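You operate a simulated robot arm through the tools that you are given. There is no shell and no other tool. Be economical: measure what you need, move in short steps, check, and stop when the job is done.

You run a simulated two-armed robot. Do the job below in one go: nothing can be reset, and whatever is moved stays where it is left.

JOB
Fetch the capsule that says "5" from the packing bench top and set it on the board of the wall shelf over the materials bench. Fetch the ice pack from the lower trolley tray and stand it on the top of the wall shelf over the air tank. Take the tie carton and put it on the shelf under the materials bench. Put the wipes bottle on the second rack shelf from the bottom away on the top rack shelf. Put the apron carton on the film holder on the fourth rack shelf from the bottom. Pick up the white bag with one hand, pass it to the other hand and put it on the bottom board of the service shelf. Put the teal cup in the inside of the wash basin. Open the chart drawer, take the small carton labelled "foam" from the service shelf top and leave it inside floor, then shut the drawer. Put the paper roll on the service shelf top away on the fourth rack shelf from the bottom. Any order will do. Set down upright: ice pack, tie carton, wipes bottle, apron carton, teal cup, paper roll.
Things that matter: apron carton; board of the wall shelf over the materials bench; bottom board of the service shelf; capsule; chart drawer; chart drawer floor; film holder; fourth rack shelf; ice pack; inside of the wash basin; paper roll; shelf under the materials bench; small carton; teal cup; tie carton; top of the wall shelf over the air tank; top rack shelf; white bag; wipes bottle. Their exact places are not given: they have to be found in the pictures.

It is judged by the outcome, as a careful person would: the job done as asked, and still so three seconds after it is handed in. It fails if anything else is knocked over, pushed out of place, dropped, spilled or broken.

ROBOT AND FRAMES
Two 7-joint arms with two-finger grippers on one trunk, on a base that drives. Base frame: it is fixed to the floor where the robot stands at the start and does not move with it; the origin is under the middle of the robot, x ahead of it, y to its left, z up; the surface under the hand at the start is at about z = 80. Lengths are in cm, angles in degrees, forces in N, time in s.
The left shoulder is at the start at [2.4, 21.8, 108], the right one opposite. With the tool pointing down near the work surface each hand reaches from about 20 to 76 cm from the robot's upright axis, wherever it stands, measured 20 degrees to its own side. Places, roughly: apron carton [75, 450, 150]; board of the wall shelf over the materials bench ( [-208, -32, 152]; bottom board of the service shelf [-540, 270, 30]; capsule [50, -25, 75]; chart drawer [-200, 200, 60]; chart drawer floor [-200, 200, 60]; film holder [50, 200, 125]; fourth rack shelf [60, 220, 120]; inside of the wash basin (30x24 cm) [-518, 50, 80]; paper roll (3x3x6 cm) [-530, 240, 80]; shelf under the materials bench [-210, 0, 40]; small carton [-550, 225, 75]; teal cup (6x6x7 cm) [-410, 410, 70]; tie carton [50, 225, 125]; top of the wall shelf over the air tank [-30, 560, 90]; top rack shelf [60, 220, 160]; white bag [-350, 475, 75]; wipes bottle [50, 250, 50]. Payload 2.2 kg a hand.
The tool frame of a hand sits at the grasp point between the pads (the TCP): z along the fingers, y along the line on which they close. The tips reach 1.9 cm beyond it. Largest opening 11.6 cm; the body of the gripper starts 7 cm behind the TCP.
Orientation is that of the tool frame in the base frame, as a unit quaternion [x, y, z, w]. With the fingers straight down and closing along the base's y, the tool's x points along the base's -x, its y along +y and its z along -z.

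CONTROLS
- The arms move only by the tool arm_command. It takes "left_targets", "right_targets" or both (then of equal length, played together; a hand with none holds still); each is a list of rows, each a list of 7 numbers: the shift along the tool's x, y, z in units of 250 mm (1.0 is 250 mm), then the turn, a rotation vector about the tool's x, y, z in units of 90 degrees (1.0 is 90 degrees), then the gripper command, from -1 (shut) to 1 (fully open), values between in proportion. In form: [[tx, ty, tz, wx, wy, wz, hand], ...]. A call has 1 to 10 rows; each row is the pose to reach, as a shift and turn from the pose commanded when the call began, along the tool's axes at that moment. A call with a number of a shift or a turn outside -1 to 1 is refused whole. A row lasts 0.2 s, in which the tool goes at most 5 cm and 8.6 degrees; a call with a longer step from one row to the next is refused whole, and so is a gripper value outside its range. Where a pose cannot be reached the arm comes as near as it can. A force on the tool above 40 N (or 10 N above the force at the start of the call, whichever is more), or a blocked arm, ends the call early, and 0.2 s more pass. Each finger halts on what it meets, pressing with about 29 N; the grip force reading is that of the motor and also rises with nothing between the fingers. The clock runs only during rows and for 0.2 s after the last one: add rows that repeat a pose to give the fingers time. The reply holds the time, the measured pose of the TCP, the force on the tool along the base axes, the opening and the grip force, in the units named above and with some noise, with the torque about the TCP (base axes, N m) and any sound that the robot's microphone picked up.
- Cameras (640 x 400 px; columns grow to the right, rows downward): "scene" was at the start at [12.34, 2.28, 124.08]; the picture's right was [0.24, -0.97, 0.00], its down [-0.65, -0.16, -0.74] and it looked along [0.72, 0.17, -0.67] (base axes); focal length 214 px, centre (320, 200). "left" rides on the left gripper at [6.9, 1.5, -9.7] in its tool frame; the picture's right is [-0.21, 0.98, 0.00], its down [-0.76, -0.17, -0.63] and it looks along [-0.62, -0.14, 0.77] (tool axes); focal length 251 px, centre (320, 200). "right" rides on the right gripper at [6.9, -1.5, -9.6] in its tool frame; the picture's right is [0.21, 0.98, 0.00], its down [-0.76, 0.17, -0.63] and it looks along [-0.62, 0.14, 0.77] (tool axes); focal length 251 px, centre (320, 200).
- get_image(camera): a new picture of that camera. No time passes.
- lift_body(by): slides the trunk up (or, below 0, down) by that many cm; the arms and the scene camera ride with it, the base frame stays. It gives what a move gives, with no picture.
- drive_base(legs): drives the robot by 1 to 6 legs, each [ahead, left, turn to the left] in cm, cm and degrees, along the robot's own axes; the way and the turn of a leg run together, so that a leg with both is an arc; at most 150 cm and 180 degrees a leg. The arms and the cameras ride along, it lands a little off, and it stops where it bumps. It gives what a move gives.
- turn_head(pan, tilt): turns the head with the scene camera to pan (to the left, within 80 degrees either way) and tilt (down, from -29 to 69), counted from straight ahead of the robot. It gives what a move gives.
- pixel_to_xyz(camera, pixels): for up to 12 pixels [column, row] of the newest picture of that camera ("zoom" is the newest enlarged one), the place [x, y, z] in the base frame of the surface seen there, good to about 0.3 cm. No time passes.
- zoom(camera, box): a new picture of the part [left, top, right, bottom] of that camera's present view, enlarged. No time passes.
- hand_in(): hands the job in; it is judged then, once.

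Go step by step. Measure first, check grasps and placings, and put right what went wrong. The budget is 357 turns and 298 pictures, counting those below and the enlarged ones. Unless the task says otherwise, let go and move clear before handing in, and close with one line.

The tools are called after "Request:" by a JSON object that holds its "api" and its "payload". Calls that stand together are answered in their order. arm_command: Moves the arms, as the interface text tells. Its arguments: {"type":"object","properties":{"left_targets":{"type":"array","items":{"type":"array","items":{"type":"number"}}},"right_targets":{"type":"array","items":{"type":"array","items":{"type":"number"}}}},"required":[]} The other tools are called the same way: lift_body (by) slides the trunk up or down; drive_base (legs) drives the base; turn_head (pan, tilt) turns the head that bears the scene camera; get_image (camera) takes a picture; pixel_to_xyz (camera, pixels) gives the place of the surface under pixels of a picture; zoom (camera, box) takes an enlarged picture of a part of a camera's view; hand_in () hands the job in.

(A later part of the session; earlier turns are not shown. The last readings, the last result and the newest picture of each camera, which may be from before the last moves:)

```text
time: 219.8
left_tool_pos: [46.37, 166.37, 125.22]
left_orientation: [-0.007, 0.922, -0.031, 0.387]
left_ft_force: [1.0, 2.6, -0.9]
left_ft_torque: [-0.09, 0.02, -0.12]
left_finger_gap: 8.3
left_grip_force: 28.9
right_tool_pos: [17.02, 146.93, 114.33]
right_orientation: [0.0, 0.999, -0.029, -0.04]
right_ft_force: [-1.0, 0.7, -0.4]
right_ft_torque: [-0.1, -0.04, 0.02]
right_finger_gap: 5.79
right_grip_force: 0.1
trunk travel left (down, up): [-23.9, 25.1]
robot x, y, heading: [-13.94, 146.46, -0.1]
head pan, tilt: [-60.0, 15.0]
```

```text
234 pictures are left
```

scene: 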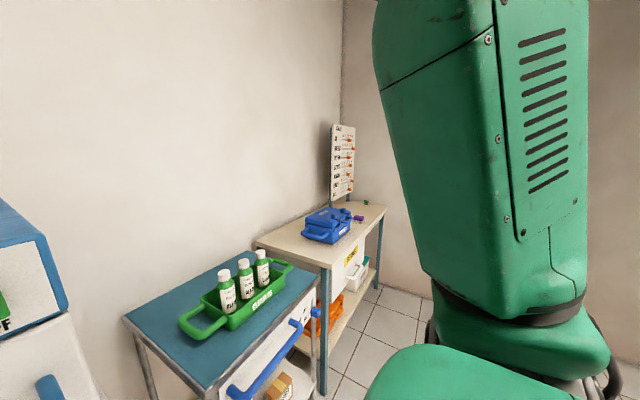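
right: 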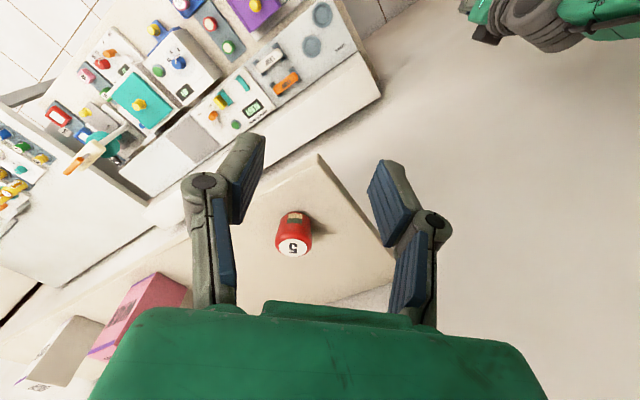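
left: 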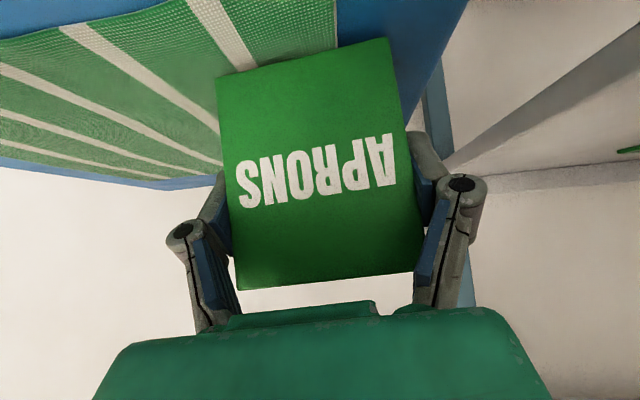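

The body seems to be oscillating sideways (±4 cm), likely excited by the right arm's cramped pose. I'll move the right hand out to a relaxed pose.

Request:
{"api": "arm_command", "payload": {"right_targets": [[-0.06, -0.1, 0, 0, 0, 0, 0], [-0.12, -0.2, 0, 0, 0, 0, 0], [-0.18, -0.3, 0, 0, 0, 0, 0], [-0.24, -0.4, 0, 0, 0, 0, 0], [-0.3, -0.5, 0, 0, 0, 0, 0], [-0.36, -0.6, 0, 0, 0, 0, 0], [-0.42, -0.7, 0, 0, 0, 0, 0], [-0.42, -0.7, 0, 0, 0, 0, 0]]}}

Request:
{"api": "arm_command", "payload": {"right_targets": [[0, 0, 0, 0, 0, 0, 0], [0, 0, 0, 0, 0, 0, 0]]}}

Request:
{"api": "arm_command", "payload": {"right_targets": [[0, 0, 0, 0, 0, 0, 0], [0, 0, 0, 0, 0, 0, 0]]}}

Request:
{"api": "arm_command", "payload": {"right_targets": [[0, 0, 0, 0, 0, 0, 0], [0, 0, 0, 0, 0, 0, 0]]}}

```text
time: 221.8
left_tool_pos: [46.07, 167.41, 125.39]
left_orientation: [-0.011, 0.921, -0.032, 0.387]
left_ft_force: [0.2, 0.7, -0.7]
left_ft_torque: [-0.01, 0.02, -0.03]
left_finger_gap: 8.31
left_grip_force: 29.2
right_tool_pos: [27.56, 130.21, 114.97]
right_orientation: [-0.002, 0.999, -0.032, -0.038]
right_ft_force: [1.1, 0.4, 0.3]
right_ft_torque: [-0.02, 0.0, -0.02]
right_finger_gap: 5.81
right_grip_force: 0.1
trunk travel left (down, up): [-23.9, 25.1]
robot x, y, heading: [-14.21, 147.16, -0.1]
head pan, tilt: [-60.0, 15.0]
stopped in row 8 (right hand): the arm was blocked; the commanded pose is now the measured one
```

```text
time: 222.6
left_tool_pos: [45.83, 170.66, 125.14]
left_orientation: [-0.016, 0.92, -0.041, 0.389]
left_ft_force: [-0.1, 2.8, -0.4]
left_ft_torque: [-0.14, 0.02, -0.12]
left_finger_gap: 8.31
left_grip_force: 28.7
right_tool_pos: [27.16, 133.33, 115.36]
right_orientation: [-0.003, 0.998, -0.043, -0.036]
right_ft_force: [-0.7, 1.8, -0.8]
right_ft_torque: [-0.13, -0.03, 0.05]
right_finger_gap: 5.81
right_grip_force: 0.1
trunk travel left (down, up): [-23.9, 25.1]
robot x, y, heading: [-14.05, 147.24, -0.3]
head pan, tilt: [-60.0, 15.0]
stopped in row 2 (right hand): the arm was blocked; the commanded pose is now the measured one
```

```text
time: 223.2
left_tool_pos: [45.87, 168.45, 125.49]
left_orientation: [-0.011, 0.921, -0.034, 0.389]
left_ft_force: [-0.1, -0.1, -0.8]
left_ft_torque: [-0.03, 0.04, -0.02]
left_finger_gap: 8.29
left_grip_force: 28.5
right_tool_pos: [27.26, 131.22, 115.05]
right_orientation: [-0.004, 0.999, -0.034, -0.036]
right_ft_force: [0.6, 0.5, 0.3]
right_ft_torque: [-0.02, -0.01, -0.04]
right_finger_gap: 5.8
right_grip_force: 0.0
trunk travel left (down, up): [-23.9, 25.1]
robot x, y, heading: [-13.9, 147.3, 0.1]
head pan, tilt: [-60.0, 15.0]
```

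```text
time: 224.0
left_tool_pos: [45.51, 165.99, 125.91]
left_orientation: [-0.007, 0.92, -0.028, 0.391]
left_ft_force: [-1.2, -0.5, -0.5]
left_ft_torque: [-0.03, 0.0, 0.0]
left_finger_gap: 8.31
left_grip_force: 29.2
right_tool_pos: [26.94, 128.95, 114.9]
right_orientation: [-0.001, 0.999, -0.027, -0.035]
right_ft_force: [-0.5, 0.4, -0.5]
right_ft_torque: [0.0, -0.03, 0.01]
right_finger_gap: 5.82
right_grip_force: 0.0
trunk travel left (down, up): [-23.9, 25.1]
robot x, y, heading: [-13.83, 146.33, 0.1]
head pan, tilt: [-60.0, 15.0]
stopped in row 2 (right hand): the arm was blocked; the commanded pose is now the measured one
```

The arms keep being re-zeroed mid-sway. I'll let time pass with head moves only so it damps out.

Request:
{"api": "turn_head", "payload": {"pan": 20, "tilt": 20}}

Request:
{"api": "turn_head", "payload": {"pan": 0, "tilt": 20}}

Request:
{"api": "turn_head", "payload": {"pan": 20, "tilt": 20}}

Request:
{"api": "turn_head", "payload": {"pan": 10, "tilt": 20}}

Request:
{"api": "get_image", "payload": {"camera": "scene"}}

```text
time: 225.6
left_tool_pos: [45.68, 163.49, 126.07]
left_orientation: [-0.002, 0.921, -0.02, 0.39]
left_ft_force: [-0.6, -1.1, -1.8]
left_ft_torque: [0.04, 0.02, 0.04]
left_finger_gap: 8.3
left_grip_force: 28.8
right_tool_pos: [27.07, 126.86, 114.72]
right_orientation: [0.0, 0.999, -0.019, -0.035]
right_ft_force: [0.6, -2.0, -0.3]
right_ft_torque: [-0.01, -0.01, -0.02]
right_finger_gap: 5.81
right_grip_force: 0.0
trunk travel left (down, up): [-23.9, 25.1]
robot x, y, heading: [-14.0, 145.58, -0.4]
head pan, tilt: [20.0, 20.0]
```

```text
time: 226.4
left_tool_pos: [45.63, 163.53, 126.03]
left_orientation: [-0.002, 0.92, -0.019, 0.391]
left_ft_force: [0.4, -1.1, -0.8]
left_ft_torque: [0.12, 0.01, 0.06]
left_finger_gap: 8.29
left_grip_force: 28.8
right_tool_pos: [26.96, 126.8, 114.74]
right_orientation: [0.001, 0.999, -0.019, -0.036]
right_ft_force: [0.9, -1.1, -0.3]
right_ft_torque: [0.12, -0.01, 0.0]
right_finger_gap: 5.82
right_grip_force: 0.1
trunk travel left (down, up): [-23.9, 25.1]
robot x, y, heading: [-13.7, 146.21, 0.0]
head pan, tilt: [0.0, 20.0]
```

```text
time: 227.2
left_tool_pos: [45.59, 163.6, 126.07]
left_orientation: [-0.002, 0.921, -0.021, 0.39]
left_ft_force: [-0.4, -1.4, -1.0]
left_ft_torque: [0.04, -0.01, 0.08]
left_finger_gap: 8.3
left_grip_force: 29.5
right_tool_pos: [27.02, 126.92, 114.95]
right_orientation: [0.0, 0.999, -0.02, -0.036]
right_ft_force: [0.2, -1.2, 0.0]
right_ft_torque: [0.06, 0.0, 0.01]
right_finger_gap: 5.81
right_grip_force: 0.0
trunk travel left (down, up): [-23.9, 25.1]
robot x, y, heading: [-13.72, 145.97, -0.3]
head pan, tilt: [20.0, 20.0]
```

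```text
time: 227.9
left_tool_pos: [45.66, 166.0, 125.8]
left_orientation: [-0.007, 0.92, -0.028, 0.391]
left_ft_force: [0.5, -0.4, -1.6]
left_ft_torque: [0.04, 0.0, 0.0]
left_finger_gap: 8.29
left_grip_force: 29.0
right_tool_pos: [27.03, 129.1, 115.04]
right_orientation: [-0.001, 0.999, -0.028, -0.036]
right_ft_force: [-0.1, 0.3, -0.2]
right_ft_torque: [-0.02, -0.03, 0.03]
right_finger_gap: 5.79
right_grip_force: 0.1
trunk travel left (down, up): [-23.9, 25.1]
robot x, y, heading: [-13.56, 146.11, -0.1]
head pan, tilt: [10.0, 20.0]
```

```text
233 pictures are left
```

scene: 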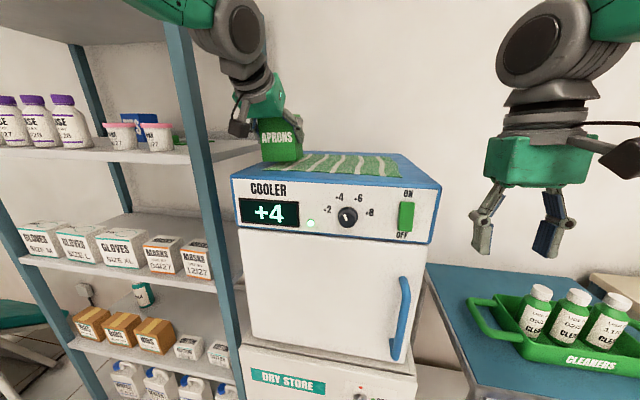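

The left forearm passes right beside the rack's top corner and post, and that contact likely feeds the sway. I'll lift the hand, back off and move right.

Request:
{"api": "drive_base", "payload": {"legs": [[-25, 0, 0]]}}

Request:
{"api": "turn_head", "payload": {"pan": 35, "tilt": 0}}

Request:
{"api": "get_image", "payload": {"camera": "scene"}}

Request:
{"api": "turn_head", "payload": {"pan": 30, "tilt": 0}}

Request:
{"api": "turn_head", "payload": {"pan": 35, "tilt": 0}}

```text
time: 229.8
left_tool_pos: [20.64, 163.77, 126.13]
left_orientation: [-0.001, 0.92, -0.022, 0.391]
left_ft_force: [0.4, -2.5, -0.7]
left_ft_torque: [0.06, -0.01, 0.05]
left_finger_gap: 8.29
left_grip_force: 28.3
right_tool_pos: [2.02, 127.06, 114.86]
right_orientation: [0.001, 0.999, -0.02, -0.037]
right_ft_force: [-0.1, -0.9, -0.2]
right_ft_torque: [0.08, 0.02, 0.03]
right_finger_gap: 5.78
right_grip_force: 0.0
trunk travel left (down, up): [-23.9, 25.1]
robot x, y, heading: [-38.8, 146.43, -0.3]
head pan, tilt: [10.0, 20.0]
```

```text
time: 230.7
left_tool_pos: [20.44, 162.49, 126.19]
left_orientation: [0.002, 0.919, -0.019, 0.393]
left_ft_force: [0.6, -1.9, -1.2]
left_ft_torque: [0.08, 0.0, 0.08]
left_finger_gap: 8.3
left_grip_force: 28.9
right_tool_pos: [1.66, 125.78, 114.84]
right_orientation: [0.003, 0.999, -0.016, -0.037]
right_ft_force: [-0.6, -0.6, 0.3]
right_ft_torque: [0.08, 0.01, 0.0]
right_finger_gap: 5.78
right_grip_force: 0.0
trunk travel left (down, up): [-23.9, 25.1]
robot x, y, heading: [-39.0, 145.8, 0.0]
head pan, tilt: [35.0, 0.0]
```

```text
232 pictures are left
```

scene: 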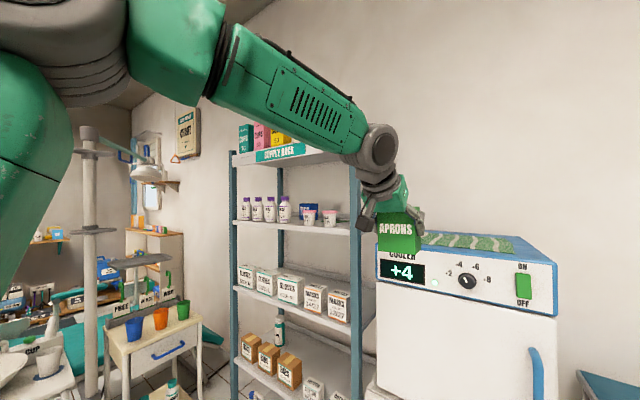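

```text
time: 231.3
left_tool_pos: [20.28, 166.14, 125.86]
left_orientation: [-0.006, 0.92, -0.03, 0.392]
left_ft_force: [0.0, 0.7, -1.7]
left_ft_torque: [-0.04, 0.01, -0.03]
left_finger_gap: 8.31
left_grip_force: 29.5
right_tool_pos: [1.73, 129.32, 115.21]
right_orientation: [0.0, 0.999, -0.029, -0.036]
right_ft_force: [-0.3, 0.6, -0.1]
right_ft_torque: [-0.02, -0.01, -0.01]
right_finger_gap: 5.78
right_grip_force: 0.1
trunk travel left (down, up): [-23.9, 25.1]
robot x, y, heading: [-38.79, 146.43, -0.2]
head pan, tilt: [30.0, 0.0]
```

```text
time: 232.0
left_tool_pos: [20.26, 167.15, 125.92]
left_orientation: [-0.008, 0.92, -0.033, 0.391]
left_ft_force: [0.3, 2.1, -1.9]
left_ft_torque: [-0.08, 0.04, -0.1]
left_finger_gap: 8.3
left_grip_force: 29.0
right_tool_pos: [1.71, 130.29, 115.33]
right_orientation: [0.001, 0.999, -0.032, -0.034]
right_ft_force: [0.2, 0.7, 0.1]
right_ft_torque: [-0.08, -0.01, 0.0]
right_finger_gap: 5.82
right_grip_force: 0.0
trunk travel left (down, up): [-23.9, 25.1]
robot x, y, heading: [-38.74, 146.65, 0.0]
head pan, tilt: [35.0, 0.0]
```

The sway is free and slowly decaying; the strafing excited it. I'll wait it out with wide head turns.

Request:
{"api": "turn_head", "payload": {"pan": -75, "tilt": 20}}

Request:
{"api": "turn_head", "payload": {"pan": 75, "tilt": 20}}

Request:
{"api": "turn_head", "payload": {"pan": -75, "tilt": 20}}

Request:
{"api": "turn_head", "payload": {"pan": 75, "tilt": 20}}

Request:
{"api": "turn_head", "payload": {"pan": 10, "tilt": 20}}

```text
time: 233.9
left_tool_pos: [20.39, 166.93, 125.82]
left_orientation: [-0.007, 0.919, -0.032, 0.392]
left_ft_force: [0.1, 0.9, -0.8]
left_ft_torque: [-0.13, 0.04, -0.08]
left_finger_gap: 8.29
left_grip_force: 28.7
right_tool_pos: [1.76, 129.92, 115.31]
right_orientation: [0.0, 0.999, -0.031, -0.036]
right_ft_force: [-0.3, 0.2, 0.0]
right_ft_torque: [-0.05, 0.02, 0.0]
right_finger_gap: 5.81
right_grip_force: 0.1
trunk travel left (down, up): [-23.9, 25.1]
robot x, y, heading: [-38.82, 146.24, -0.1]
head pan, tilt: [-75.0, 20.0]
```

```text
time: 236.2
left_tool_pos: [20.32, 166.37, 125.98]
left_orientation: [-0.007, 0.92, -0.03, 0.391]
left_ft_force: [0.0, 1.5, -0.8]
left_ft_torque: [-0.06, 0.02, -0.05]
left_finger_gap: 8.28
left_grip_force: 29.4
right_tool_pos: [1.61, 129.35, 115.32]
right_orientation: [0.001, 0.999, -0.029, -0.035]
right_ft_force: [-0.3, 0.8, -0.7]
right_ft_torque: [-0.07, -0.01, -0.01]
right_finger_gap: 5.78
right_grip_force: 0.1
trunk travel left (down, up): [-23.9, 25.1]
robot x, y, heading: [-39.07, 146.53, -0.2]
head pan, tilt: [75.0, 20.0]
```

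```text
time: 238.6
left_tool_pos: [20.45, 161.95, 126.38]
left_orientation: [0.002, 0.92, -0.018, 0.392]
left_ft_force: [0.1, -3.4, -1.2]
left_ft_torque: [0.17, 0.01, 0.12]
left_finger_gap: 8.31
left_grip_force: 28.7
right_tool_pos: [1.58, 125.45, 114.75]
right_orientation: [0.002, 0.999, -0.015, -0.036]
right_ft_force: [-0.2, -1.2, 0.2]
right_ft_torque: [0.1, 0.0, -0.02]
right_finger_gap: 5.79
right_grip_force: 0.0
trunk travel left (down, up): [-23.9, 25.1]
robot x, y, heading: [-39.12, 145.65, -0.2]
head pan, tilt: [-75.0, 20.0]
```

```text
time: 240.9
left_tool_pos: [20.29, 163.77, 126.18]
left_orientation: [-0.002, 0.92, -0.022, 0.391]
left_ft_force: [0.5, -1.5, -0.5]
left_ft_torque: [0.04, 0.02, 0.03]
left_finger_gap: 8.3
left_grip_force: 28.7
right_tool_pos: [1.7, 126.99, 115.05]
right_orientation: [0.003, 0.999, -0.022, -0.036]
right_ft_force: [-0.4, 1.2, 0.1]
right_ft_torque: [0.07, 0.04, -0.01]
right_finger_gap: 5.79
right_grip_force: 0.1
trunk travel left (down, up): [-23.9, 25.1]
robot x, y, heading: [-38.93, 146.01, -0.4]
head pan, tilt: [75.0, 20.0]
```

```text
time: 242.3
left_tool_pos: [20.37, 167.08, 125.76]
left_orientation: [-0.007, 0.92, -0.032, 0.391]
left_ft_force: [-0.2, 1.3, -1.7]
left_ft_torque: [-0.11, -0.01, -0.11]
left_finger_gap: 8.3
left_grip_force: 29.4
right_tool_pos: [1.57, 130.01, 115.32]
right_orientation: [0.001, 0.999, -0.032, -0.035]
right_ft_force: [-0.7, 0.9, 0.3]
right_ft_torque: [-0.06, -0.03, 0.0]
right_finger_gap: 5.83
right_grip_force: 0.1
trunk travel left (down, up): [-23.9, 25.1]
robot x, y, heading: [-38.65, 146.64, -0.2]
head pan, tilt: [10.0, 20.0]
```

The sway isn't decaying in this pose. I'll lower the trunk to see if that damps it.

Request:
{"api": "lift_body", "payload": {"by": -20}}

Request:
{"api": "turn_head", "payload": {"pan": 15, "tilt": 20}}

Request:
{"api": "turn_head", "payload": {"pan": 10, "tilt": 20}}

Request:
{"api": "turn_head", "payload": {"pan": 15, "tilt": 20}}

Request:
{"api": "turn_head", "payload": {"pan": 10, "tilt": 20}}

```text
time: 244.4
left_tool_pos: [20.31, 162.13, 106.47]
left_orientation: [0.001, 0.919, -0.016, 0.393]
left_ft_force: [-0.9, -0.9, -1.3]
left_ft_torque: [0.06, 0.02, 0.1]
left_finger_gap: 8.3
left_grip_force: 28.6
right_tool_pos: [1.52, 125.66, 94.7]
right_orientation: [0.002, 0.999, -0.013, -0.036]
right_ft_force: [0.0, -1.5, 0.0]
right_ft_torque: [0.07, -0.02, 0.0]
right_finger_gap: 5.79
right_grip_force: 0.1
trunk travel left (down, up): [-3.9, 45.1]
robot x, y, heading: [-38.81, 145.78, -0.5]
head pan, tilt: [10.0, 20.0]
```

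```text
time: 245.1
left_tool_pos: [20.36, 163.22, 106.28]
left_orientation: [0.001, 0.92, -0.021, 0.392]
left_ft_force: [0.7, -1.1, -0.8]
left_ft_torque: [0.12, 0.05, 0.1]
left_finger_gap: 8.3
left_grip_force: 29.6
right_tool_pos: [1.62, 126.55, 94.92]
right_orientation: [0.002, 0.999, -0.018, -0.035]
right_ft_force: [0.3, -1.3, 0.5]
right_ft_torque: [0.11, -0.03, -0.01]
right_finger_gap: 5.79
right_grip_force: 0.1
trunk travel left (down, up): [-3.9, 45.1]
robot x, y, heading: [-38.83, 145.71, -0.3]
head pan, tilt: [15.0, 20.0]
```

```text
time: 245.8
left_tool_pos: [20.38, 165.5, 106.06]
left_orientation: [-0.005, 0.92, -0.028, 0.392]
left_ft_force: [-0.1, 0.4, -0.7]
left_ft_torque: [-0.05, -0.01, -0.04]
left_finger_gap: 8.3
left_grip_force: 29.1
right_tool_pos: [1.57, 128.61, 95.21]
right_orientation: [0.001, 0.999, -0.026, -0.036]
right_ft_force: [-0.5, 0.4, 0.5]
right_ft_torque: [-0.04, 0.0, -0.01]
right_finger_gap: 5.82
right_grip_force: 0.0
trunk travel left (down, up): [-3.9, 45.1]
robot x, y, heading: [-39.17, 146.36, -0.3]
head pan, tilt: [10.0, 20.0]
```

```text
time: 246.4
left_tool_pos: [20.38, 166.67, 105.79]
left_orientation: [-0.007, 0.92, -0.032, 0.391]
left_ft_force: [0.0, 1.3, -0.7]
left_ft_torque: [-0.06, 0.01, -0.07]
left_finger_gap: 8.29
left_grip_force: 29.1
right_tool_pos: [1.64, 129.67, 95.33]
right_orientation: [0.0, 0.999, -0.032, -0.035]
right_ft_force: [0.1, 1.0, -0.4]
right_ft_torque: [-0.05, 0.03, 0.01]
right_finger_gap: 5.81
right_grip_force: 0.1
trunk travel left (down, up): [-3.9, 45.1]
robot x, y, heading: [-39.28, 146.49, 0.0]
head pan, tilt: [15.0, 20.0]
```

```text
time: 247.1
left_tool_pos: [20.33, 165.91, 105.94]
left_orientation: [-0.005, 0.92, -0.028, 0.392]
left_ft_force: [0.5, 1.4, -1.6]
left_ft_torque: [-0.06, 0.02, -0.03]
left_finger_gap: 8.26
left_grip_force: 28.9
right_tool_pos: [1.56, 128.99, 95.17]
right_orientation: [0.0, 0.999, -0.028, -0.034]
right_ft_force: [-0.2, 1.5, -0.3]
right_ft_torque: [-0.06, -0.04, 0.01]
right_finger_gap: 5.79
right_grip_force: 0.1
trunk travel left (down, up): [-3.9, 45.1]
robot x, y, heading: [-39.06, 146.6, -0.2]
head pan, tilt: [10.0, 20.0]
```

I'll try a small new drive command to break the limit cycle.

Request:
{"api": "drive_base", "payload": {"legs": [[3, -6, 0]]}}

Request:
{"api": "turn_head", "payload": {"pan": 15, "tilt": 20}}

Request:
{"api": "turn_head", "payload": {"pan": 45, "tilt": 20}}

Request:
{"api": "turn_head", "payload": {"pan": 40, "tilt": 20}}

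Request:
{"api": "turn_head", "payload": {"pan": 10, "tilt": 20}}

```text
time: 248.1
left_tool_pos: [23.81, 163.62, 105.18]
left_orientation: [-0.012, 0.92, -0.043, 0.39]
left_ft_force: [-1.0, 3.7, -1.4]
left_ft_torque: [-0.21, -0.03, -0.16]
left_finger_gap: 8.29
left_grip_force: 28.9
right_tool_pos: [4.97, 126.48, 95.53]
right_orientation: [0.002, 0.998, -0.044, -0.037]
right_ft_force: [0.9, 2.1, -0.8]
right_ft_torque: [-0.17, 0.1, 0.02]
right_finger_gap: 5.79
right_grip_force: 0.0
trunk travel left (down, up): [-3.9, 45.1]
robot x, y, heading: [-36.02, 141.1, -0.5]
head pan, tilt: [10.0, 20.0]
```

```text
time: 248.8
left_tool_pos: [23.28, 162.84, 105.84]
left_orientation: [-0.009, 0.919, -0.036, 0.392]
left_ft_force: [-0.4, 0.4, -1.4]
left_ft_torque: [-0.13, 0.03, -0.1]
left_finger_gap: 8.29
left_grip_force: 29.6
right_tool_pos: [4.46, 125.56, 95.52]
right_orientation: [0.0, 0.999, -0.036, -0.033]
right_ft_force: [-0.3, 0.9, -0.3]
right_ft_torque: [-0.16, -0.04, -0.01]
right_finger_gap: 5.79
right_grip_force: 0.0
trunk travel left (down, up): [-3.9, 45.1]
robot x, y, heading: [-35.84, 141.7, 0.0]
head pan, tilt: [15.0, 20.0]
```

```text
time: 249.7
left_tool_pos: [23.27, 163.05, 105.7]
left_orientation: [-0.01, 0.92, -0.037, 0.39]
left_ft_force: [-0.1, 1.3, -1.7]
left_ft_torque: [-0.15, -0.01, -0.15]
left_finger_gap: 8.3
left_grip_force: 29.2
right_tool_pos: [4.74, 125.96, 95.57]
right_orientation: [0.0, 0.999, -0.038, -0.034]
right_ft_force: [-0.1, 0.9, -0.6]
right_ft_torque: [-0.14, -0.01, 0.05]
right_finger_gap: 5.81
right_grip_force: 0.0
trunk travel left (down, up): [-3.9, 45.1]
robot x, y, heading: [-35.91, 141.73, -0.3]
head pan, tilt: [45.0, 20.0]
```

```text
time: 250.4
left_tool_pos: [23.36, 162.88, 105.58]
left_orientation: [-0.011, 0.92, -0.036, 0.391]
left_ft_force: [0.2, 1.6, -0.3]
left_ft_torque: [-0.12, -0.01, -0.1]
left_finger_gap: 8.31
left_grip_force: 28.9
right_tool_pos: [4.68, 125.72, 95.55]
right_orientation: [0.0, 0.999, -0.036, -0.035]
right_ft_force: [0.1, 0.3, 0.2]
right_ft_torque: [-0.13, -0.02, 0.0]
right_finger_gap: 5.83
right_grip_force: 0.0
trunk travel left (down, up): [-3.9, 45.1]
robot x, y, heading: [-35.69, 141.44, -0.4]
head pan, tilt: [40.0, 20.0]
```

```text
time: 251.3
left_tool_pos: [23.38, 162.26, 105.79]
left_orientation: [-0.008, 0.919, -0.035, 0.392]
left_ft_force: [0.3, 2.2, -1.8]
left_ft_torque: [-0.11, 0.03, -0.12]
left_finger_gap: 8.3
left_grip_force: 29.1
right_tool_pos: [4.54, 125.03, 95.55]
right_orientation: [0.001, 0.999, -0.035, -0.035]
right_ft_force: [0.0, 1.2, 0.1]
right_ft_torque: [-0.08, -0.02, 0.02]
right_finger_gap: 5.8
right_grip_force: 0.0
trunk travel left (down, up): [-3.9, 45.1]
robot x, y, heading: [-35.47, 141.73, -0.4]
head pan, tilt: [10.0, 20.0]
```

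Still swaying. I'll change the left arm's configuration by lowering the hand and moving it outward to see if that stops the sway.

Request:
{"api": "arm_command", "payload": {"left_targets": [[0.1, 0.05, 0.1, 0, 0, 0, -1], [0.2, 0.1, 0.2, 0, 0, 0, -1], [0.3, 0.15, 0.3, 0, 0, 0, -1], [0.4, 0.2, 0.4, 0, 0, 0, -1], [0.5, 0.25, 0.5, 0, 0, 0, -1], [0.6, 0.3, 0.6, 0, 0, 0, -1], [0.6, 0.3, 0.6, 0, 0, 0, -1]]}}

Request:
{"api": "turn_head", "payload": {"pan": 15, "tilt": 20}}

Request:
{"api": "turn_head", "payload": {"pan": 45, "tilt": 20}}

Request:
{"api": "turn_head", "payload": {"pan": 5, "tilt": 20}}

Request:
{"api": "turn_head", "payload": {"pan": 10, "tilt": 20}}

```text
time: 252.9
left_tool_pos: [23.81, 167.56, 84.05]
left_orientation: [-0.007, 0.919, -0.031, 0.392]
left_ft_force: [-0.6, 0.5, -0.8]
left_ft_torque: [-0.06, -0.03, -0.07]
left_finger_gap: 8.31
left_grip_force: 28.8
right_tool_pos: [4.56, 124.44, 95.43]
right_orientation: [0.0, 0.999, -0.031, -0.034]
right_ft_force: [0.0, 1.0, 0.7]
right_ft_torque: [-0.05, -0.02, 0.01]
right_finger_gap: 5.78
right_grip_force: 0.0
trunk travel left (down, up): [-3.9, 45.1]
robot x, y, heading: [-35.86, 141.36, -0.2]
head pan, tilt: [10.0, 20.0]
```

```text
time: 253.6
left_tool_pos: [23.73, 168.28, 84.02]
left_orientation: [-0.008, 0.92, -0.034, 0.391]
left_ft_force: [0.1, -0.1, -1.8]
left_ft_torque: [-0.04, -0.03, -0.05]
left_finger_gap: 8.3
left_grip_force: 29.0
right_tool_pos: [4.54, 125.18, 95.36]
right_orientation: [0.002, 0.999, -0.035, -0.034]
right_ft_force: [0.1, 0.1, 0.4]
right_ft_torque: [-0.04, 0.05, 0.03]
right_finger_gap: 5.79
right_grip_force: 0.0
trunk travel left (down, up): [-3.9, 45.1]
robot x, y, heading: [-35.67, 141.68, -0.3]
head pan, tilt: [15.0, 20.0]
```

```text
time: 254.5
left_tool_pos: [23.79, 166.76, 84.25]
left_orientation: [-0.005, 0.919, -0.029, 0.392]
left_ft_force: [0.5, -0.3, -1.8]
left_ft_torque: [-0.04, -0.02, -0.05]
left_finger_gap: 8.3
left_grip_force: 28.5
right_tool_pos: [4.61, 123.6, 95.25]
right_orientation: [0.001, 0.999, -0.028, -0.035]
right_ft_force: [0.5, 0.1, 0.6]
right_ft_torque: [0.0, 0.02, 0.0]
right_finger_gap: 5.81
right_grip_force: 0.0
trunk travel left (down, up): [-3.9, 45.1]
robot x, y, heading: [-35.77, 141.29, -0.5]
head pan, tilt: [45.0, 20.0]
```

```text
time: 255.6
left_tool_pos: [24.01, 165.38, 84.54]
left_orientation: [-0.002, 0.92, -0.025, 0.391]
left_ft_force: [-0.7, -0.8, -1.2]
left_ft_torque: [0.05, -0.01, 0.06]
left_finger_gap: 8.29
left_grip_force: 29.5
right_tool_pos: [4.54, 122.0, 95.01]
right_orientation: [0.001, 0.999, -0.022, -0.034]
right_ft_force: [-0.6, 0.1, 1.3]
right_ft_torque: [0.06, -0.01, 0.02]
right_finger_gap: 5.8
right_grip_force: 0.0
trunk travel left (down, up): [-3.9, 45.1]
robot x, y, heading: [-35.49, 140.89, -0.3]
head pan, tilt: [5.0, 20.0]
```

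```text
time: 256.2
left_tool_pos: [23.74, 165.54, 84.43]
left_orientation: [-0.002, 0.92, -0.025, 0.392]
left_ft_force: [0.2, -1.4, -1.2]
left_ft_torque: [0.02, 0.01, 0.02]
left_finger_gap: 8.29
left_grip_force: 29.1
right_tool_pos: [4.59, 122.42, 95.14]
right_orientation: [0.002, 0.999, -0.023, -0.034]
right_ft_force: [0.9, -1.0, -0.1]
right_ft_torque: [0.05, 0.04, -0.01]
right_finger_gap: 5.78
right_grip_force: 0.1
trunk travel left (down, up): [-3.9, 45.1]
robot x, y, heading: [-35.81, 140.78, -0.6]
head pan, tilt: [10.0, 20.0]
```

The sway is down to about ±1.4 cm. I'll wait a bit more.

Request:
{"api": "turn_head", "payload": {"pan": 11, "tilt": 21}}

Request:
{"api": "turn_head", "payload": {"pan": 10, "tilt": 20}}

Request:
{"api": "turn_head", "payload": {"pan": 11, "tilt": 21}}

Request:
{"api": "turn_head", "payload": {"pan": 10, "tilt": 20}}

Request:
{"api": "turn_head", "payload": {"pan": 11, "tilt": 21}}

Request:
{"api": "turn_head", "payload": {"pan": 10, "tilt": 20}}

Request:
{"api": "turn_head", "payload": {"pan": 11, "tilt": 21}}

Request:
{"api": "turn_head", "payload": {"pan": 10, "tilt": 20}}

```text
time: 256.9
left_tool_pos: [23.85, 166.8, 84.22]
left_orientation: [-0.005, 0.92, -0.029, 0.391]
left_ft_force: [-0.5, 0.3, -1.5]
left_ft_torque: [-0.01, 0.04, -0.04]
left_finger_gap: 8.29
left_grip_force: 28.7
right_tool_pos: [4.66, 123.72, 95.27]
right_orientation: [0.001, 0.999, -0.027, -0.034]
right_ft_force: [-0.5, -0.5, 0.2]
right_ft_torque: [-0.05, 0.04, -0.02]
right_finger_gap: 5.81
right_grip_force: 0.0
trunk travel left (down, up): [-3.9, 45.1]
robot x, y, heading: [-35.69, 141.15, -0.3]
head pan, tilt: [11.0, 21.0]
```

```text
time: 257.5
left_tool_pos: [23.84, 167.03, 84.17]
left_orientation: [-0.006, 0.92, -0.029, 0.391]
left_ft_force: [-0.5, -0.2, -1.5]
left_ft_torque: [0.0, 0.01, 0.0]
left_finger_gap: 8.3
left_grip_force: 29.4
right_tool_pos: [4.57, 123.77, 95.29]
right_orientation: [0.001, 0.999, -0.028, -0.035]
right_ft_force: [-0.8, -0.7, -0.8]
right_ft_torque: [0.0, 0.02, 0.01]
right_finger_gap: 5.82
right_grip_force: 0.1
trunk travel left (down, up): [-3.9, 45.1]
robot x, y, heading: [-35.94, 141.41, -0.5]
head pan, tilt: [10.0, 20.0]
```

```text
time: 258.1
left_tool_pos: [23.88, 166.37, 84.34]
left_orientation: [-0.004, 0.919, -0.027, 0.392]
left_ft_force: [0.5, 0.5, -1.2]
left_ft_torque: [0.02, 0.03, 0.01]
left_finger_gap: 8.33
left_grip_force: 29.1
right_tool_pos: [4.47, 123.02, 95.13]
right_orientation: [0.001, 0.999, -0.026, -0.034]
right_ft_force: [0.4, 0.4, -0.2]
right_ft_torque: [-0.01, 0.02, 0.01]
right_finger_gap: 5.8
right_grip_force: 0.1
trunk travel left (down, up): [-3.9, 45.1]
robot x, y, heading: [-36.09, 141.11, -0.4]
head pan, tilt: [11.0, 21.0]
```

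```text
time: 258.7
left_tool_pos: [23.78, 166.27, 84.44]
left_orientation: [-0.003, 0.92, -0.027, 0.391]
left_ft_force: [-0.5, -0.4, -1.4]
left_ft_torque: [-0.02, 0.01, 0.04]
left_finger_gap: 8.28
left_grip_force: 28.9
right_tool_pos: [4.59, 122.91, 95.15]
right_orientation: [0.002, 0.999, -0.025, -0.034]
right_ft_force: [-0.4, -0.4, 0.0]
right_ft_torque: [0.01, -0.01, 0.03]
right_finger_gap: 5.82
right_grip_force: 0.0
trunk travel left (down, up): [-3.9, 45.1]
robot x, y, heading: [-35.56, 141.51, -0.4]
head pan, tilt: [10.0, 20.0]
```

```text
time: 259.3
left_tool_pos: [23.91, 166.55, 84.28]
left_orientation: [-0.005, 0.92, -0.028, 0.392]
left_ft_force: [0.2, -0.6, -0.9]
left_ft_torque: [-0.03, 0.02, 0.02]
left_finger_gap: 8.29
left_grip_force: 29.0
right_tool_pos: [4.52, 123.29, 95.12]
right_orientation: [0.002, 0.999, -0.027, -0.034]
right_ft_force: [0.8, -0.1, 0.5]
right_ft_torque: [0.01, -0.01, 0.0]
right_finger_gap: 5.79
right_grip_force: 0.1
trunk travel left (down, up): [-3.9, 45.1]
robot x, y, heading: [-35.88, 141.03, -0.4]
head pan, tilt: [11.0, 21.0]
```

```text
time: 259.9
left_tool_pos: [23.8, 166.46, 84.27]
left_orientation: [-0.005, 0.92, -0.028, 0.391]
left_ft_force: [-0.3, 0.4, -0.7]
left_ft_torque: [-0.02, 0.02, 0.0]
left_finger_gap: 8.28
left_grip_force: 28.9
right_tool_pos: [4.62, 123.17, 95.07]
right_orientation: [0.002, 0.999, -0.027, -0.034]
right_ft_force: [0.3, -0.1, 0.1]
right_ft_torque: [0.02, 0.01, 0.0]
right_finger_gap: 5.8
right_grip_force: 0.1
trunk travel left (down, up): [-3.9, 45.1]
robot x, y, heading: [-35.59, 141.15, -0.5]
head pan, tilt: [10.0, 20.0]
```

```text
time: 260.5
left_tool_pos: [23.77, 166.58, 84.27]
left_orientation: [-0.004, 0.92, -0.028, 0.392]
left_ft_force: [-0.1, 0.1, -0.8]
left_ft_torque: [0.02, 0.04, 0.03]
left_finger_gap: 8.31
left_grip_force: 28.5
right_tool_pos: [4.64, 123.17, 95.17]
right_orientation: [0.002, 0.999, -0.026, -0.034]
right_ft_force: [0.3, 0.5, 1.0]
right_ft_torque: [0.02, -0.03, 0.01]
right_finger_gap: 5.81
right_grip_force: 0.0
trunk travel left (down, up): [-3.9, 45.1]
robot x, y, heading: [-35.77, 141.36, -0.3]
head pan, tilt: [11.0, 21.0]
```

```text
time: 261.1
left_tool_pos: [23.87, 166.5, 84.31]
left_orientation: [-0.004, 0.92, -0.027, 0.392]
left_ft_force: [-0.7, -0.1, -1.3]
left_ft_torque: [-0.01, 0.02, 0.02]
left_finger_gap: 8.32
left_grip_force: 29.0
right_tool_pos: [4.57, 123.27, 95.31]
right_orientation: [0.001, 0.999, -0.027, -0.033]
right_ft_force: [-0.7, 0.5, -0.4]
right_ft_torque: [0.0, 0.01, 0.01]
right_finger_gap: 5.78
right_grip_force: 0.0
trunk travel left (down, up): [-3.9, 45.1]
robot x, y, heading: [-36.15, 141.35, -0.5]
head pan, tilt: [10.0, 20.0]
```

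Settled. With the hand low and outward the sway damps, so I'll keep that configuration and use the trunk for height. I level the hand, raise the trunk and drive in.

Request:
{"api": "arm_command", "payload": {"left_targets": [[0, 0, 0, -0.031, 0, 0.019, -1], [0, 0, 0, -0.031, 0, 0.019, -1]]}}

Request:
{"api": "lift_body", "payload": {"by": 44}}

Request:
{"api": "drive_base", "payload": {"legs": [[21.5, 0, 0]]}}

Request:
{"api": "turn_head", "payload": {"pan": 11, "tilt": 30}}

Request:
{"api": "turn_head", "payload": {"pan": 10, "tilt": 28}}

Request:
{"api": "get_image", "payload": {"camera": "scene"}}

```text
time: 261.7
left_tool_pos: [23.83, 166.48, 84.36]
left_orientation: [-0.001, 0.92, 0.002, 0.392]
left_ft_force: [0.8, 0.0, -0.6]
left_ft_torque: [-0.01, -0.02, 0.0]
left_finger_gap: 8.29
left_grip_force: 29.4
right_tool_pos: [4.47, 123.14, 95.26]
right_orientation: [0.002, 0.999, -0.026, -0.034]
right_ft_force: [-0.2, -0.5, -0.6]
right_ft_torque: [-0.01, -0.02, -0.01]
right_finger_gap: 5.79
right_grip_force: 0.0
trunk travel left (down, up): [-3.9, 45.1]
robot x, y, heading: [-35.74, 141.45, -0.2]
head pan, tilt: [10.0, 20.0]
```

```text
refused: 44 is not a number from -40 to 40
```

```text
time: 262.9
left_tool_pos: [32.55, 166.51, 83.85]
left_orientation: [0.001, 0.925, 0.002, 0.38]
left_ft_force: [-0.5, 0.0, -1.7]
left_ft_torque: [-0.03, 0.04, -0.01]
left_finger_gap: 8.37
left_grip_force: 29.2
right_tool_pos: [13.97, 123.43, 95.35]
right_orientation: [0.001, 0.999, -0.027, -0.034]
right_ft_force: [-0.3, -0.5, 0.3]
right_ft_torque: [0.01, 0.01, 0.0]
right_finger_gap: 5.78
right_grip_force: 0.1
trunk travel left (down, up): [-3.9, 45.1]
robot x, y, heading: [-25.78, 141.63, -0.2]
head pan, tilt: [10.0, 20.0]
stopped in leg 1: the force on the tool passed its limit at 123 N (the readings are from after the stop); the commanded pose is now the measured one
```

```text
time: 263.6
left_tool_pos: [32.44, 166.33, 83.84]
left_orientation: [0.002, 0.924, 0.003, 0.382]
left_ft_force: [-0.3, 0.4, -1.0]
left_ft_torque: [-0.03, 0.03, 0.0]
left_finger_gap: 8.34
left_grip_force: 29.0
right_tool_pos: [13.89, 123.09, 95.28]
right_orientation: [0.001, 0.999, -0.027, -0.034]
right_ft_force: [0.4, 1.0, 0.8]
right_ft_torque: [-0.01, 0.03, 0.0]
right_finger_gap: 5.8
right_grip_force: 0.1
trunk travel left (down, up): [-3.9, 45.1]
robot x, y, heading: [-26.0, 141.01, -0.5]
head pan, tilt: [11.0, 30.0]
```

```text
time: 264.3
left_tool_pos: [32.5, 166.32, 83.87]
left_orientation: [0.001, 0.924, 0.003, 0.382]
left_ft_force: [-0.2, 0.0, -1.3]
left_ft_torque: [-0.01, 0.04, -0.01]
left_finger_gap: 8.35
left_grip_force: 28.9
right_tool_pos: [14.04, 123.16, 95.13]
right_orientation: [0.001, 0.999, -0.026, -0.034]
right_ft_force: [0.6, -0.6, -0.3]
right_ft_torque: [0.03, -0.02, 0.02]
right_finger_gap: 5.81
right_grip_force: 0.0
trunk travel left (down, up): [-3.9, 45.1]
robot x, y, heading: [-26.31, 141.03, -0.4]
head pan, tilt: [10.0, 28.0]
```

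```text
231 pictures are left
```

scene: 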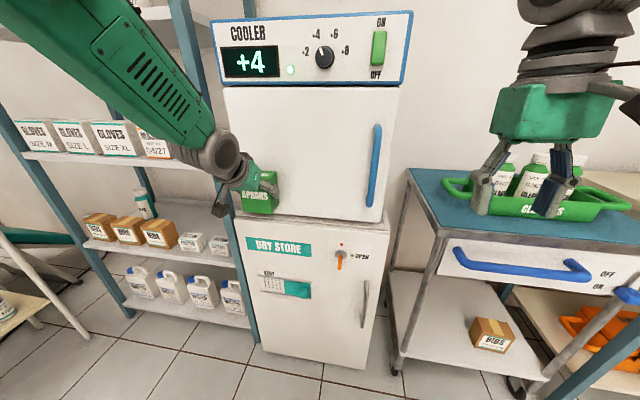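

The lift was refused (max 40) and the drive pressed the carton against the cooler door. I'll back off and check both the cooler and the carton.

Request:
{"api": "drive_base", "payload": {"legs": [[-15, 0, 0]]}}

Request:
{"api": "get_image", "payload": {"camera": "left"}}

Request:
{"api": "get_image", "payload": {"camera": "scene"}}

```text
time: 265.6
left_tool_pos: [17.51, 166.6, 83.93]
left_orientation: [0.002, 0.924, 0.002, 0.383]
left_ft_force: [-0.5, 1.2, -0.5]
left_ft_torque: [0.0, 0.03, 0.01]
left_finger_gap: 8.32
left_grip_force: 28.9
right_tool_pos: [-1.06, 123.32, 95.22]
right_orientation: [0.002, 0.999, -0.027, -0.032]
right_ft_force: [-0.4, 0.2, 1.1]
right_ft_torque: [0.02, -0.04, -0.02]
right_finger_gap: 5.81
right_grip_force: 0.1
trunk travel left (down, up): [-3.9, 45.1]
robot x, y, heading: [-41.27, 141.17, -0.1]
head pan, tilt: [10.0, 28.0]
```

```text
230 pictures are left
```

left: 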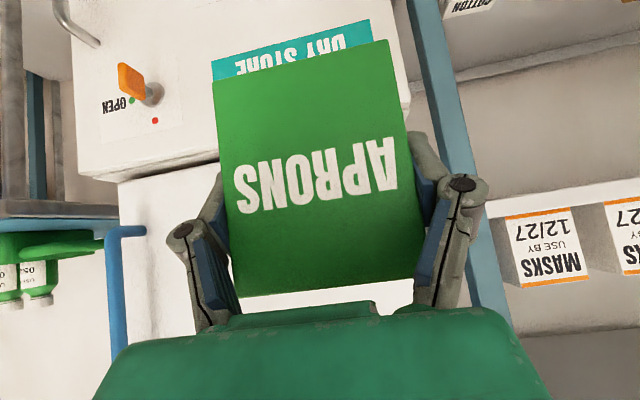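

```text
229 pictures are left
```

scene: 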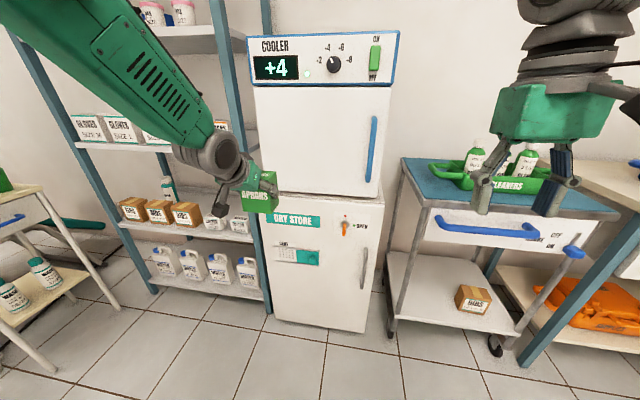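

Request:
{"api": "pixel_to_xyz", "payload": {"camera": "scene", "pixels": [[256, 70], [385, 70], [262, 170], [375, 180], [280, 310], [360, 325]]}}

Request:
{"api": "pixel_to_xyz", "payload": {"camera": "left", "pixels": [[235, 285], [410, 270], [215, 85], [385, 45], [310, 180]]}}

Request:
{"api": "lift_body", "payload": {"by": 40}}

```text
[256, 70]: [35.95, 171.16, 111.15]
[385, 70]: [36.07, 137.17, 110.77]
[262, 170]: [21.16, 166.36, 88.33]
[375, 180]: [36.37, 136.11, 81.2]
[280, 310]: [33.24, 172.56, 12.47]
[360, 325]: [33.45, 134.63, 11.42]
```

```text
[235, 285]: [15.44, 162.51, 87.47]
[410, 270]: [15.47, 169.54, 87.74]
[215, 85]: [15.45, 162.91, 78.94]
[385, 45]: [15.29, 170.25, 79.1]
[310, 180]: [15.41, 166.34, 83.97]
```

```text
time: 269.5
left_tool_pos: [17.44, 166.51, 123.93]
left_orientation: [0.002, 0.924, 0.002, 0.382]
left_ft_force: [-0.4, 0.2, -1.6]
left_ft_torque: [0.0, -0.01, -0.02]
left_finger_gap: 8.33
left_grip_force: 28.5
right_tool_pos: [-1.04, 123.19, 135.35]
right_orientation: [0.002, 0.999, -0.027, -0.032]
right_ft_force: [-0.7, -0.6, 0.3]
right_ft_torque: [0.02, 0.0, 0.01]
right_finger_gap: 5.8
right_grip_force: 0.0
trunk travel left (down, up): [-43.9, 5.1]
robot x, y, heading: [-40.85, 141.18, -0.6]
head pan, tilt: [10.0, 28.0]
```

The cooler is unmoved (front x 36.0) and the carton is still upright, its bottom 5.0 below the TCP. I'll lift the last bit and then drive in.

Request:
{"api": "lift_body", "payload": {"by": 4.5}}

Request:
{"api": "drive_base", "payload": {"legs": [[29, 0, 0]]}}

Request:
{"api": "turn_head", "payload": {"pan": 11, "tilt": 30}}

Request:
{"api": "turn_head", "payload": {"pan": 10, "tilt": 28}}

Request:
{"api": "get_image", "payload": {"camera": "scene"}}

```text
time: 270.3
left_tool_pos: [17.47, 166.45, 128.5]
left_orientation: [0.002, 0.924, 0.002, 0.383]
left_ft_force: [1.2, 0.0, -1.6]
left_ft_torque: [0.03, 0.02, 0.01]
left_finger_gap: 8.31
left_grip_force: 28.5
right_tool_pos: [-1.04, 123.29, 139.8]
right_orientation: [0.001, 0.999, -0.027, -0.033]
right_ft_force: [0.5, 0.0, 0.6]
right_ft_torque: [0.01, 0.03, -0.01]
right_finger_gap: 5.8
right_grip_force: 0.2
trunk travel left (down, up): [-48.4, 0.6]
robot x, y, heading: [-41.03, 141.38, -0.3]
head pan, tilt: [10.0, 28.0]
```

```text
time: 272.3
left_tool_pos: [46.43, 166.0, 128.69]
left_orientation: [0.004, 0.923, 0.002, 0.384]
left_ft_force: [0.2, -1.0, -0.9]
left_ft_torque: [-0.01, 0.0, -0.03]
left_finger_gap: 8.3
left_grip_force: 28.7
right_tool_pos: [27.68, 122.88, 139.85]
right_orientation: [0.003, 0.999, -0.026, -0.032]
right_ft_force: [0.1, -0.6, -0.7]
right_ft_torque: [-0.04, -0.02, 0.01]
right_finger_gap: 5.78
right_grip_force: 0.0
trunk travel left (down, up): [-48.4, 0.6]
robot x, y, heading: [-11.55, 141.45, -0.4]
head pan, tilt: [10.0, 28.0]
```

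```text
time: 273.0
left_tool_pos: [46.45, 166.03, 128.62]
left_orientation: [0.004, 0.923, 0.001, 0.384]
left_ft_force: [0.2, -0.1, -1.1]
left_ft_torque: [-0.01, 0.03, -0.02]
left_finger_gap: 8.31
left_grip_force: 29.2
right_tool_pos: [27.7, 122.85, 139.93]
right_orientation: [0.003, 0.999, -0.027, -0.03]
right_ft_force: [1.0, -0.6, -0.4]
right_ft_torque: [-0.03, 0.03, 0.0]
right_finger_gap: 5.81
right_grip_force: 0.0
trunk travel left (down, up): [-48.4, 0.6]
robot x, y, heading: [-12.18, 140.89, -0.9]
head pan, tilt: [11.0, 30.0]
```

```text
time: 273.6
left_tool_pos: [46.45, 166.1, 128.64]
left_orientation: [0.003, 0.923, 0.002, 0.384]
left_ft_force: [0.1, 0.4, -1.2]
left_ft_torque: [-0.01, 0.03, 0.02]
left_finger_gap: 8.3
left_grip_force: 28.5
right_tool_pos: [27.67, 122.93, 139.88]
right_orientation: [0.004, 0.999, -0.026, -0.032]
right_ft_force: [-0.6, -0.2, -0.4]
right_ft_torque: [0.02, 0.0, 0.03]
right_finger_gap: 5.81
right_grip_force: 0.1
trunk travel left (down, up): [-48.4, 0.6]
robot x, y, heading: [-12.23, 141.26, -0.7]
head pan, tilt: [10.0, 28.0]
```

```text
228 pictures are left
```

scene: 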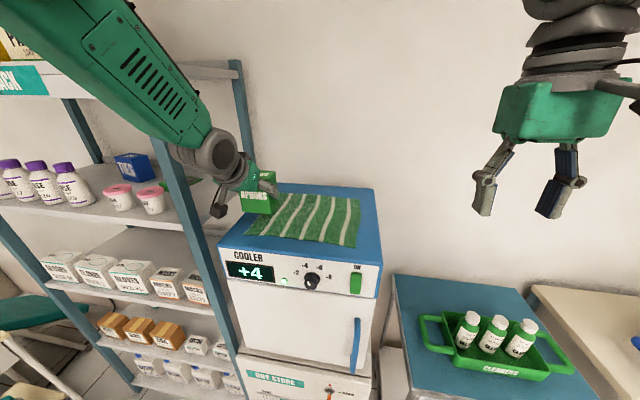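

Perfectly steady. I'll lower the trunk 4.3 cm onto the cooler, then check the force.

Request:
{"api": "lift_body", "payload": {"by": -4.3}}

```text
time: 274.4
left_tool_pos: [46.37, 166.06, 124.39]
left_orientation: [0.004, 0.923, 0.002, 0.384]
left_ft_force: [0.1, 0.0, 0.3]
left_ft_torque: [0.0, -0.06, 0.01]
left_finger_gap: 8.32
left_grip_force: 28.3
right_tool_pos: [27.72, 122.88, 135.65]
right_orientation: [0.003, 0.999, -0.027, -0.03]
right_ft_force: [-0.2, 0.1, -0.1]
right_ft_torque: [0.03, 0.03, -0.02]
right_finger_gap: 5.81
right_grip_force: 0.0
trunk travel left (down, up): [-44.1, 4.9]
robot x, y, heading: [-11.74, 141.43, -0.4]
head pan, tilt: [10.0, 28.0]
```

Contact just begins. I'll open, back off along the tool axis, and re-pitch to 30° for the regrasp.

Request:
{"api": "arm_command", "payload": {"left_targets": [[0, 0, 0, 0, 0, 0, 0.8], [0, 0, 0, 0, 0, 0, 0.8], [0, 0, -0.08, 0, 0, 0, 0.8], [0, 0, -0.25, 0, 0, 0, 0.8], [0.012, 0, -0.254, 0, -0.084, 0, 0.8], [0.023, 0, -0.254, 0, -0.167, 0, 0.8], [0.023, 0, -0.254, 0, -0.167, 0, 0.8], [0.023, 0, -0.254, 0, -0.167, 0, 0.8]]}}

Request:
{"api": "get_image", "payload": {"camera": "left"}}

```text
time: 276.2
left_tool_pos: [41.24, 165.97, 128.35]
left_orientation: [0.003, 0.865, 0.002, 0.502]
left_ft_force: [0.6, 0.2, 0.3]
left_ft_torque: [-0.02, -0.02, -0.02]
left_finger_gap: 10.44
left_grip_force: 0.1
right_tool_pos: [27.83, 122.92, 135.63]
right_orientation: [0.003, 0.999, -0.026, -0.031]
right_ft_force: [-0.3, 0.1, 0.7]
right_ft_torque: [0.03, 0.01, 0.0]
right_finger_gap: 5.79
right_grip_force: 0.1
trunk travel left (down, up): [-44.1, 4.9]
robot x, y, heading: [-12.08, 141.13, -0.6]
head pan, tilt: [10.0, 28.0]
```

```text
227 pictures are left
```

left: 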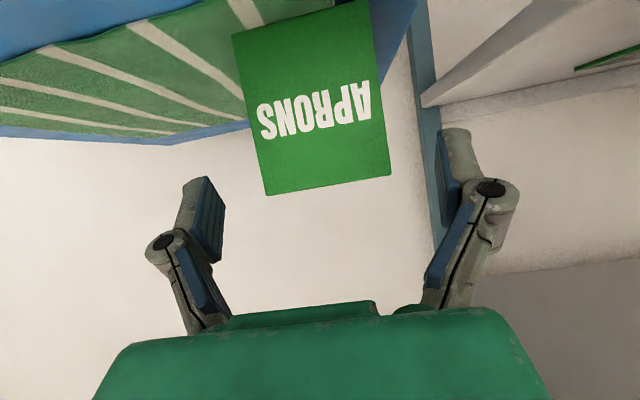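

Pitch is now 30° below horizontal. I'll move forward along the axis, close, then lift with the trunk.

Request:
{"api": "arm_command", "payload": {"left_targets": [[0, 0, 0.12, 0, 0, 0, 0.8], [0, 0, 0.25, 0, 0, 0, 0.8], [0, 0, 0.25, 0, 0, 0, 0.8], [0, 0, 0.25, 0, 0, 0, -1], [0, 0, 0.25, 0, 0, 0, -1], [0, 0, 0.25, 0, 0, 0, -1]]}}

Request:
{"api": "lift_body", "payload": {"by": 4.5}}

Request:
{"api": "get_image", "payload": {"camera": "left"}}

Request:
{"api": "get_image", "payload": {"camera": "scene"}}

```text
time: 277.6
left_tool_pos: [46.72, 166.05, 125.19]
left_orientation: [0.003, 0.865, 0.002, 0.501]
left_ft_force: [0.2, -0.4, -0.2]
left_ft_torque: [-0.02, -0.05, 0.0]
left_finger_gap: 8.3
left_grip_force: 29.1
right_tool_pos: [27.48, 122.87, 135.61]
right_orientation: [0.003, 0.999, -0.027, -0.031]
right_ft_force: [0.8, -0.7, 0.3]
right_ft_torque: [0.02, -0.03, 0.01]
right_finger_gap: 5.82
right_grip_force: 0.1
trunk travel left (down, up): [-44.1, 4.9]
robot x, y, heading: [-11.58, 141.25, -0.6]
head pan, tilt: [10.0, 28.0]
```

```text
time: 278.5
left_tool_pos: [46.81, 165.91, 129.67]
left_orientation: [0.004, 0.866, 0.002, 0.5]
left_ft_force: [0.8, 0.1, -1.3]
left_ft_torque: [0.01, -0.02, -0.05]
left_finger_gap: 8.32
left_grip_force: 28.9
right_tool_pos: [27.78, 122.88, 140.07]
right_orientation: [0.003, 0.999, -0.026, -0.031]
right_ft_force: [0.9, 0.7, 0.0]
right_ft_torque: [0.02, 0.0, -0.01]
right_finger_gap: 5.79
right_grip_force: 0.1
trunk travel left (down, up): [-48.6, 0.4]
robot x, y, heading: [-12.09, 141.16, -0.6]
head pan, tilt: [10.0, 28.0]
```

```text
226 pictures are left
```

left: 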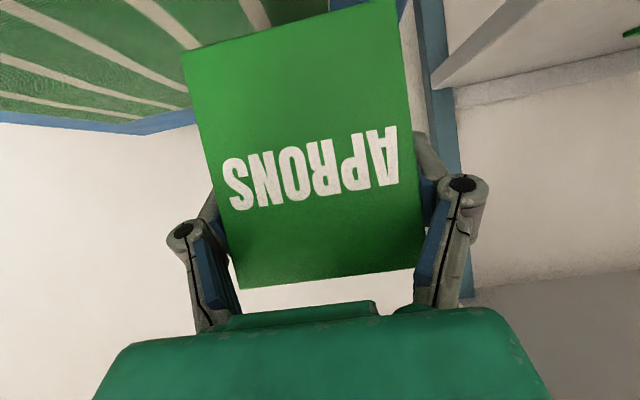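

```text
225 pictures are left
```

scene: 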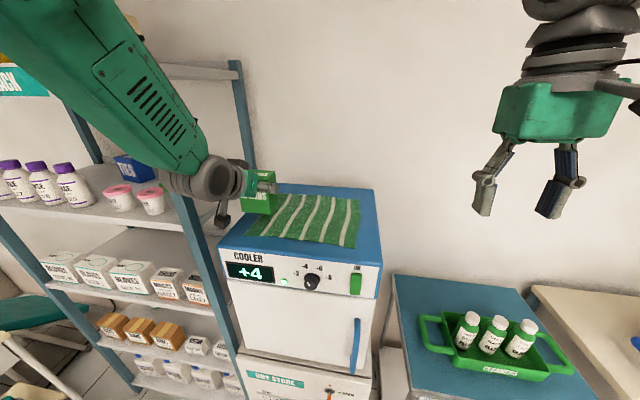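

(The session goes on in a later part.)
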